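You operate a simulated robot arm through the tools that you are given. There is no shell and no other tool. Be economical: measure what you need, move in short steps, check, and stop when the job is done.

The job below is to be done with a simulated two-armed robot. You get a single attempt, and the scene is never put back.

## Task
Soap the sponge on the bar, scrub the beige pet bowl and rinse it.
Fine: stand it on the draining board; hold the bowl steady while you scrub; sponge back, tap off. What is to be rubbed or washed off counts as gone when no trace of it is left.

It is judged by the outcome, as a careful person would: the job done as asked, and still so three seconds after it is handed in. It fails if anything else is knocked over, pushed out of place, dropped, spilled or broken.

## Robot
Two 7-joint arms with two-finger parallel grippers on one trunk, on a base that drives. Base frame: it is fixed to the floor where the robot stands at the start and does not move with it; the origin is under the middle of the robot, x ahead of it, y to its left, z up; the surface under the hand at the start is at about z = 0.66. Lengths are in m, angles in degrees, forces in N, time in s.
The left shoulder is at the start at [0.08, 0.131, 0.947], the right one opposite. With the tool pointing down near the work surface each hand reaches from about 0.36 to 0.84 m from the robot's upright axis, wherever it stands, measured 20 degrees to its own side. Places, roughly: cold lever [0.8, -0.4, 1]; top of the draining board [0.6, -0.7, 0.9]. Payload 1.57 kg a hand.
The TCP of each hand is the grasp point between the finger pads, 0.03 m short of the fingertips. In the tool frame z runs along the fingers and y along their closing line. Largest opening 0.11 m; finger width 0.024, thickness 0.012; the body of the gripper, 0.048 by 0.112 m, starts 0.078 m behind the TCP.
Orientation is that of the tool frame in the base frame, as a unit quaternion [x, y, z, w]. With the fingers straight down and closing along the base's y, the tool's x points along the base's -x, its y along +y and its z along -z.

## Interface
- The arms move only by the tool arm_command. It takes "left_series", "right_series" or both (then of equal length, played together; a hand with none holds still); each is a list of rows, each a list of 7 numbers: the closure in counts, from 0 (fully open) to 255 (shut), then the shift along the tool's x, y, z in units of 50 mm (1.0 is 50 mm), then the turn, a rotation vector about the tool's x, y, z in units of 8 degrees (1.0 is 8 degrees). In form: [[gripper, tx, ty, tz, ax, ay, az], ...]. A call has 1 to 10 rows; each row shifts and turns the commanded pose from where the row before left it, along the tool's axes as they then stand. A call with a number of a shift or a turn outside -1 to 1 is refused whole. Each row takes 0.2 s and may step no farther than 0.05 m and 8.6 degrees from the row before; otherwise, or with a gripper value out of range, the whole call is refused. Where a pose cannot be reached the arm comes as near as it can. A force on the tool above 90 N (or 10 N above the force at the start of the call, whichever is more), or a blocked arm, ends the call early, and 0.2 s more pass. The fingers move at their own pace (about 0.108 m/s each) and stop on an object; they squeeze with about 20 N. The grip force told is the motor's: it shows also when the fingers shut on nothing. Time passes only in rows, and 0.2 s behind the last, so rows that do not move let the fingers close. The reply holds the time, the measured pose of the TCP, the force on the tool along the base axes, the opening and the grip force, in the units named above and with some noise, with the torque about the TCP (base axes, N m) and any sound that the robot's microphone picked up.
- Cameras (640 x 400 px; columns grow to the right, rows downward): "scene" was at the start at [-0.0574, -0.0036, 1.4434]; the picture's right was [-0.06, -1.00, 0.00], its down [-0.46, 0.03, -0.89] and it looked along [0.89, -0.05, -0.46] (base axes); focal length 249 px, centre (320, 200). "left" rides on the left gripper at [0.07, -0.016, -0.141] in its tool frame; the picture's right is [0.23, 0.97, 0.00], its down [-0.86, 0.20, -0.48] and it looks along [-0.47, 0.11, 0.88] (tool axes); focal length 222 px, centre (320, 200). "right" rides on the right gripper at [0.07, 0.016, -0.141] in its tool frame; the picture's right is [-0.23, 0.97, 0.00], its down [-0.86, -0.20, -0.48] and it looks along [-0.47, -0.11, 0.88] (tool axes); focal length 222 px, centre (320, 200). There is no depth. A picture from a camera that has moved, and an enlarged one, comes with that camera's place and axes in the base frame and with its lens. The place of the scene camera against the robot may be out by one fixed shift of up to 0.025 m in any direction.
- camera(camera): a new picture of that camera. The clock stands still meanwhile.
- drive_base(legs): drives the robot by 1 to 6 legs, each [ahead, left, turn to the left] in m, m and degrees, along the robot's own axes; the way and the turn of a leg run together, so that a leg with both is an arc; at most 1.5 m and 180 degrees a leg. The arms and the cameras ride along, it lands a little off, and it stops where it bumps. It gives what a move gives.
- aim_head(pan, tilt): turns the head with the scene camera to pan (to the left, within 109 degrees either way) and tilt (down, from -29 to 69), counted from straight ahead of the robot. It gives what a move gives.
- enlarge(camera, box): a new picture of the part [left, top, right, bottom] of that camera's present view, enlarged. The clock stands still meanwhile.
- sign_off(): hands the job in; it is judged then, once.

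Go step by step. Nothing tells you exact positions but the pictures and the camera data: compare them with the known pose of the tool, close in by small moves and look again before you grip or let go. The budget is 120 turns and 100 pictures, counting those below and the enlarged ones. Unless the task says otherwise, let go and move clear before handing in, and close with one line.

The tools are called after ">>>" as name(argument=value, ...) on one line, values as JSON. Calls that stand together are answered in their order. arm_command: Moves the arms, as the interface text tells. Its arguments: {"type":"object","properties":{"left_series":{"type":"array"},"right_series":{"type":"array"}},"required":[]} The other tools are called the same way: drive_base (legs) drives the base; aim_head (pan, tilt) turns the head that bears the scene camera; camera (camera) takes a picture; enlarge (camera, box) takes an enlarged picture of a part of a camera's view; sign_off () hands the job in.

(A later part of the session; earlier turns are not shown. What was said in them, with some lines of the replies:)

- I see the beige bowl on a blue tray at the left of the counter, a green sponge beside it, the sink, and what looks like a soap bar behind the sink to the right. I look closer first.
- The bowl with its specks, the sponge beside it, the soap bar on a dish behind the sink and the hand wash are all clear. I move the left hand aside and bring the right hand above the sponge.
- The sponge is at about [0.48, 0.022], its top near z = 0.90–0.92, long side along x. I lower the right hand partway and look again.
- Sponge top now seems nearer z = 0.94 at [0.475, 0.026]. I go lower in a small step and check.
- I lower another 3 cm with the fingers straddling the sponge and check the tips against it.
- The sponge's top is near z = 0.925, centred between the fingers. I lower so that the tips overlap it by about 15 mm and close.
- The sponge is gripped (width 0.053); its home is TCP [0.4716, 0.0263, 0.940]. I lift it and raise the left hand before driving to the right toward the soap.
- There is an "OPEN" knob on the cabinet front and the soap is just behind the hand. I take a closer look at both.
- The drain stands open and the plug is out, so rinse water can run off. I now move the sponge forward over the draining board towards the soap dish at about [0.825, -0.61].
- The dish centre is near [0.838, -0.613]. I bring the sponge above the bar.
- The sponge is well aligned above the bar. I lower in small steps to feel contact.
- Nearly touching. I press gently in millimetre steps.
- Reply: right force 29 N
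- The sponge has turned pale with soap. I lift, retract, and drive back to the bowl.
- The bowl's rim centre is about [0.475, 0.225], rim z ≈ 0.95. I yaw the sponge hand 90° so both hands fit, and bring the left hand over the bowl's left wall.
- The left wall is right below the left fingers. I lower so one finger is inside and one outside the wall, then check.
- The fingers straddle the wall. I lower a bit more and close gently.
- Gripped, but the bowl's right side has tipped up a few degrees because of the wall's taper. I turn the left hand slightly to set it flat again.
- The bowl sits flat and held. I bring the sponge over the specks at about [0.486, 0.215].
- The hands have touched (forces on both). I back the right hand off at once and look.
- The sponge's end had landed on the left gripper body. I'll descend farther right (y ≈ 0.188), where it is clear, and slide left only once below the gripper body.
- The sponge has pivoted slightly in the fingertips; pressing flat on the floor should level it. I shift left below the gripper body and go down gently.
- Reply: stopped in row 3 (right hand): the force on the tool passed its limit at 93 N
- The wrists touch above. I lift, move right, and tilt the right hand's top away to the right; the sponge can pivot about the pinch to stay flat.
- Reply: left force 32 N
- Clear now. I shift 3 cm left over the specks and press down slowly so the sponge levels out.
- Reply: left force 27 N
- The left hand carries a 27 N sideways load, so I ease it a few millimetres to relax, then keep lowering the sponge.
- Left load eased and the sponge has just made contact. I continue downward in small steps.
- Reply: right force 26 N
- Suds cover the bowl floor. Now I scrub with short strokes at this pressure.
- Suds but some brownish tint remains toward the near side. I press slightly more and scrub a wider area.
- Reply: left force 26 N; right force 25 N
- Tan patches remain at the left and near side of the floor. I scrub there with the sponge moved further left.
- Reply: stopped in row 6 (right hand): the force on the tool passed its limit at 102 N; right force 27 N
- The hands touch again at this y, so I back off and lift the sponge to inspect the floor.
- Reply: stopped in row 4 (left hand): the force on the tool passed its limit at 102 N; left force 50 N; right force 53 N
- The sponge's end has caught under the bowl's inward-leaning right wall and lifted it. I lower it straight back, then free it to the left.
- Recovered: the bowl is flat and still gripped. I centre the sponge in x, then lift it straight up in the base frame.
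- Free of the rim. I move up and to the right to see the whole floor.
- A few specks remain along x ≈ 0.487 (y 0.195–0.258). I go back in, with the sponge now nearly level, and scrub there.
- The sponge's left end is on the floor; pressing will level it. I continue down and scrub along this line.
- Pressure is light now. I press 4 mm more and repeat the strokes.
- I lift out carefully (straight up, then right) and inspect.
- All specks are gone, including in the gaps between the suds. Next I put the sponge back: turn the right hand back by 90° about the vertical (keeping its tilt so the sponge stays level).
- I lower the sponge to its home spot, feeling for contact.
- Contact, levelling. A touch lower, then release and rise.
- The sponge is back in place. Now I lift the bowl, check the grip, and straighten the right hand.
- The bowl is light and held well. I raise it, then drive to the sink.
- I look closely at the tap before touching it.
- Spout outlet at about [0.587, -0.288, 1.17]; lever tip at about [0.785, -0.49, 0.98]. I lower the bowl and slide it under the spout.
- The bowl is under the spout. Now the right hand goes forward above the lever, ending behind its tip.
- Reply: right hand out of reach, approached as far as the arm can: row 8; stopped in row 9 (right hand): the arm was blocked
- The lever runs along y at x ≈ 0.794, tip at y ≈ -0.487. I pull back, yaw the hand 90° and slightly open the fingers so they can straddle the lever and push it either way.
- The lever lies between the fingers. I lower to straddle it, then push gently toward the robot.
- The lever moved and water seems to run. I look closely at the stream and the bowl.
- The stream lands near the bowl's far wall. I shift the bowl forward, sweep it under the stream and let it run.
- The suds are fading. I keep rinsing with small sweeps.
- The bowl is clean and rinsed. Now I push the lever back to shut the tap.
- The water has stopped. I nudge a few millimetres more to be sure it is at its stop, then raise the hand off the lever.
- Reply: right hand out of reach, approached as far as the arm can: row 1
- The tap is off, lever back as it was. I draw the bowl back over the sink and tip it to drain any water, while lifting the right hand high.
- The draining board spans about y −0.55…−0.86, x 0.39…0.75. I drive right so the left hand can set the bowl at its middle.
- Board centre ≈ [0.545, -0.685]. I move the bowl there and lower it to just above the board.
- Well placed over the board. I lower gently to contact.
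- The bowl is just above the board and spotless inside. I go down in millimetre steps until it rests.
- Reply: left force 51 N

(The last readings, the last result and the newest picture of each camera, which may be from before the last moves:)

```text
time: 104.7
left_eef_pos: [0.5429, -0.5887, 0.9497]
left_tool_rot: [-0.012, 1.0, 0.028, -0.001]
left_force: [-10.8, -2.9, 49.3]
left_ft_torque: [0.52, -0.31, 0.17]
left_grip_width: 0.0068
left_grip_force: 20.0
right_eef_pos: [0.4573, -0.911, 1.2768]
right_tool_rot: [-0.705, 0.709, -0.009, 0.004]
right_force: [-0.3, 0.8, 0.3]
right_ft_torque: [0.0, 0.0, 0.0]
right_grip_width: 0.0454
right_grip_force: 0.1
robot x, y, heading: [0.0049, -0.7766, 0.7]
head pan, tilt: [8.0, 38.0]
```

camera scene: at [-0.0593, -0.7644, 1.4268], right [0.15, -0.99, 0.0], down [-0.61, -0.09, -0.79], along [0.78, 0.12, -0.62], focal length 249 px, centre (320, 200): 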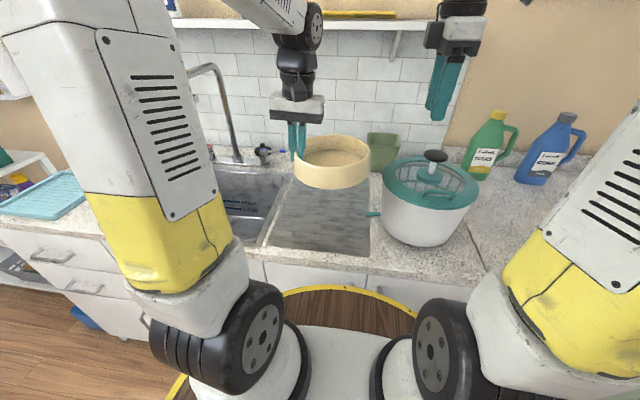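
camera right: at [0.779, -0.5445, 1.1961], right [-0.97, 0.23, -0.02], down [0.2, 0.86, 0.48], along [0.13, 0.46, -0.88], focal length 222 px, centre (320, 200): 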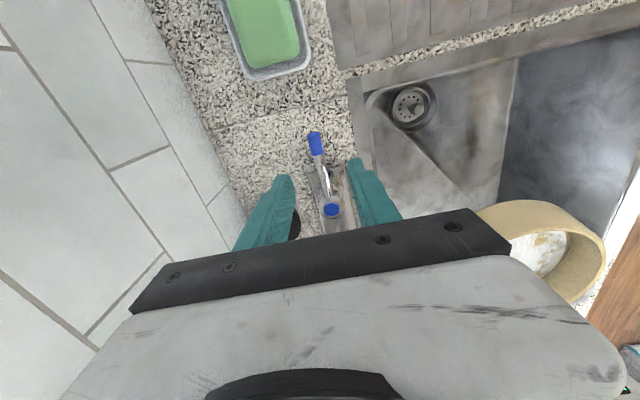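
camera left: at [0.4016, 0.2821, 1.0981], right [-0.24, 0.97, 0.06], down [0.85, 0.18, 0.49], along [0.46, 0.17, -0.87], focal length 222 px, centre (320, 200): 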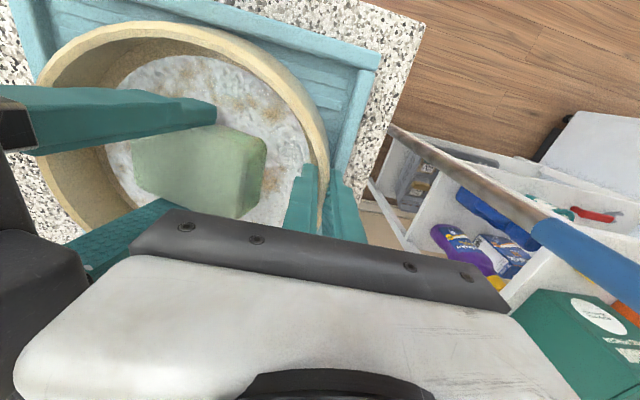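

It rests on the board. I relieve the pressure, open the fingers and look.

>>> arm_command(left_series=[[255, 0, 0, -0.05, 0, 0, 0], [225, 0, 0, 0, 0, 0, 0], [190, 0, 0, 0, 0, 0, 0], [160, 0, 0, 0, 0, 0, 0], [140, 0, 0, 0, 0, 0, 0], [140, 0, 0, 0, 0, 0, 0]])

>>> enlarge(camera="scene", box=[280, 130, 380, 230])

```text
time: 106.1
left_eef_pos: [0.5424, -0.5899, 0.949]
left_tool_rot: [-0.012, 1.0, 0.028, -0.004]
left_force: [-0.7, 0.7, 0.3]
left_ft_torque: [-0.01, 0.0, 0.01]
left_grip_width: 0.0495
left_grip_force: 0.1
right_eef_pos: [0.4601, -0.9104, 1.2773]
right_tool_rot: [-0.706, 0.709, -0.009, 0.004]
right_force: [-0.2, -0.7, 0.5]
right_ft_torque: [-0.01, 0.02, 0.03]
right_grip_width: 0.0453
right_grip_force: 0.1
robot x, y, heading: [0.0019, -0.7742, 0.9]
head pan, tilt: [8.0, 38.0]
```

```text
4.00 times, centred on (330, 180) of scene
camera zoom: at [-0.0593, -0.7643, 1.4267], right [0.15, -0.99, 0.0], down [-0.61, -0.09, -0.79], along [0.78, 0.12, -0.62], focal length 996 px, centre (280, 280)
```

zoom: 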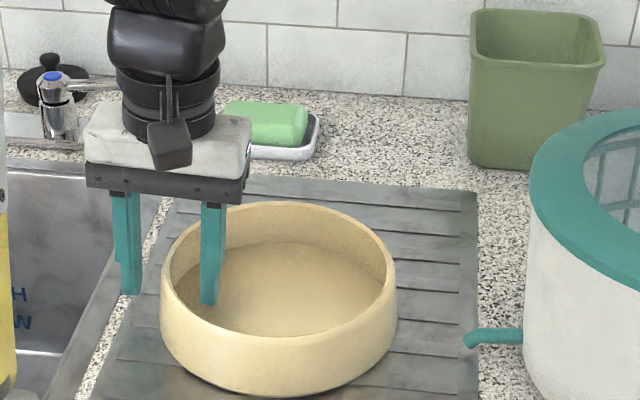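

The bowl stands flat on the board. I raise the left hand clear and check the whole scene.

>>> arm_command(left_series=[[140, 0, 0.03, -0.5, 0, 0, 0], [140, 0, 0.04, -0.7, 0, 0, 0], [140, 0, 0.04, -0.8, 0, 0, 0], [140, 0, 0.05, -0.9, 0, 0, 0], [140, 0.5, 0, -0.6, 0, 0, 0], [140, 0.5, 0, -0.5, 0, 0, 0]])

>>> camera(camera="scene")

>>> enlarge(camera="scene", box=[280, 130, 380, 230])

>>> camera(camera="left")

```text
time: 107.5
left_eef_pos: [0.4942, -0.5926, 1.15]
left_tool_rot: [-0.012, 1.0, 0.028, -0.006]
left_force: [-0.5, 0.0, -0.3]
left_ft_torque: [0.02, 0.01, -0.01]
left_grip_width: 0.0498
left_grip_force: 0.0
right_eef_pos: [0.4595, -0.9104, 1.276]
right_tool_rot: [-0.706, 0.709, -0.008, 0.003]
right_force: [0.8, 1.1, -0.2]
right_ft_torque: [0.01, 0.05, 0.03]
right_grip_width: 0.0453
right_grip_force: 0.0
robot x, y, heading: [0.0057, -0.7801, 0.9]
head pan, tilt: [8.0, 38.0]
```

```text
14 pictures are left
camera scene: at [-0.0589, -0.7643, 1.4268], right [0.15, -0.99, 0.0], down [-0.61, -0.09, -0.79], along [0.78, 0.12, -0.62], focal length 249 px, centre (320, 200)
```

scene: 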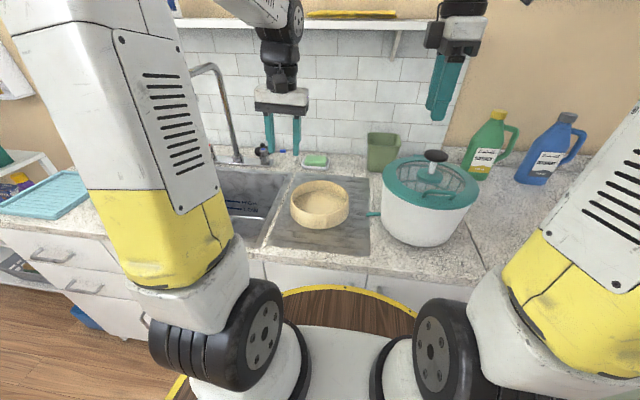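

```text
4.00 times, centred on (330, 180) of scene
camera zoom: at [-0.0589, -0.7643, 1.4268], right [0.15, -0.99, 0.0], down [-0.61, -0.09, -0.79], along [0.78, 0.12, -0.62], focal length 996 px, centre (280, 280)
```

zoom: 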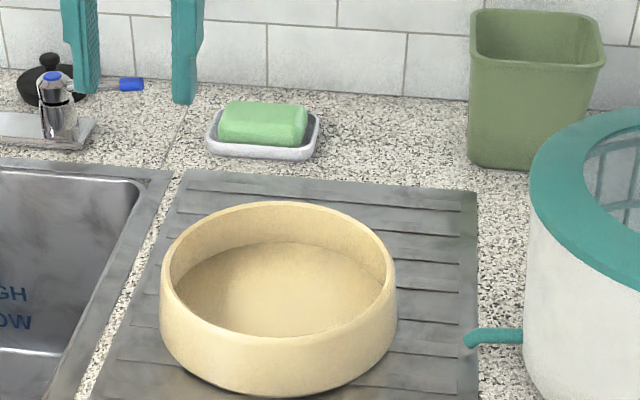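

```text
12 pictures are left
camera left: at [0.4259, -0.6195, 1.2917], right [-0.25, 0.97, 0.06], down [0.86, 0.19, 0.48], along [0.45, 0.17, -0.88], focal length 222 px, centre (320, 200)
```

left: 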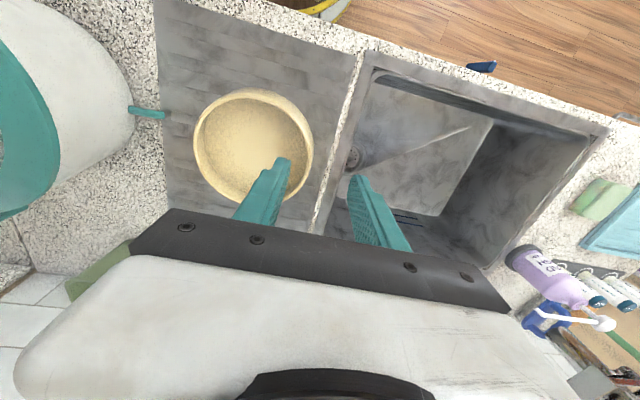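

The bowl stands clean and level on the draining board, the sponge is back in its place and the tap is off. Both hands are clear, so I hand the job in.

>>> sign_off()

```text
The job is handed in.
```

The beige bowl is scrubbed, rinsed and standing on the draining board; the sponge is back in its place and the tap is off.
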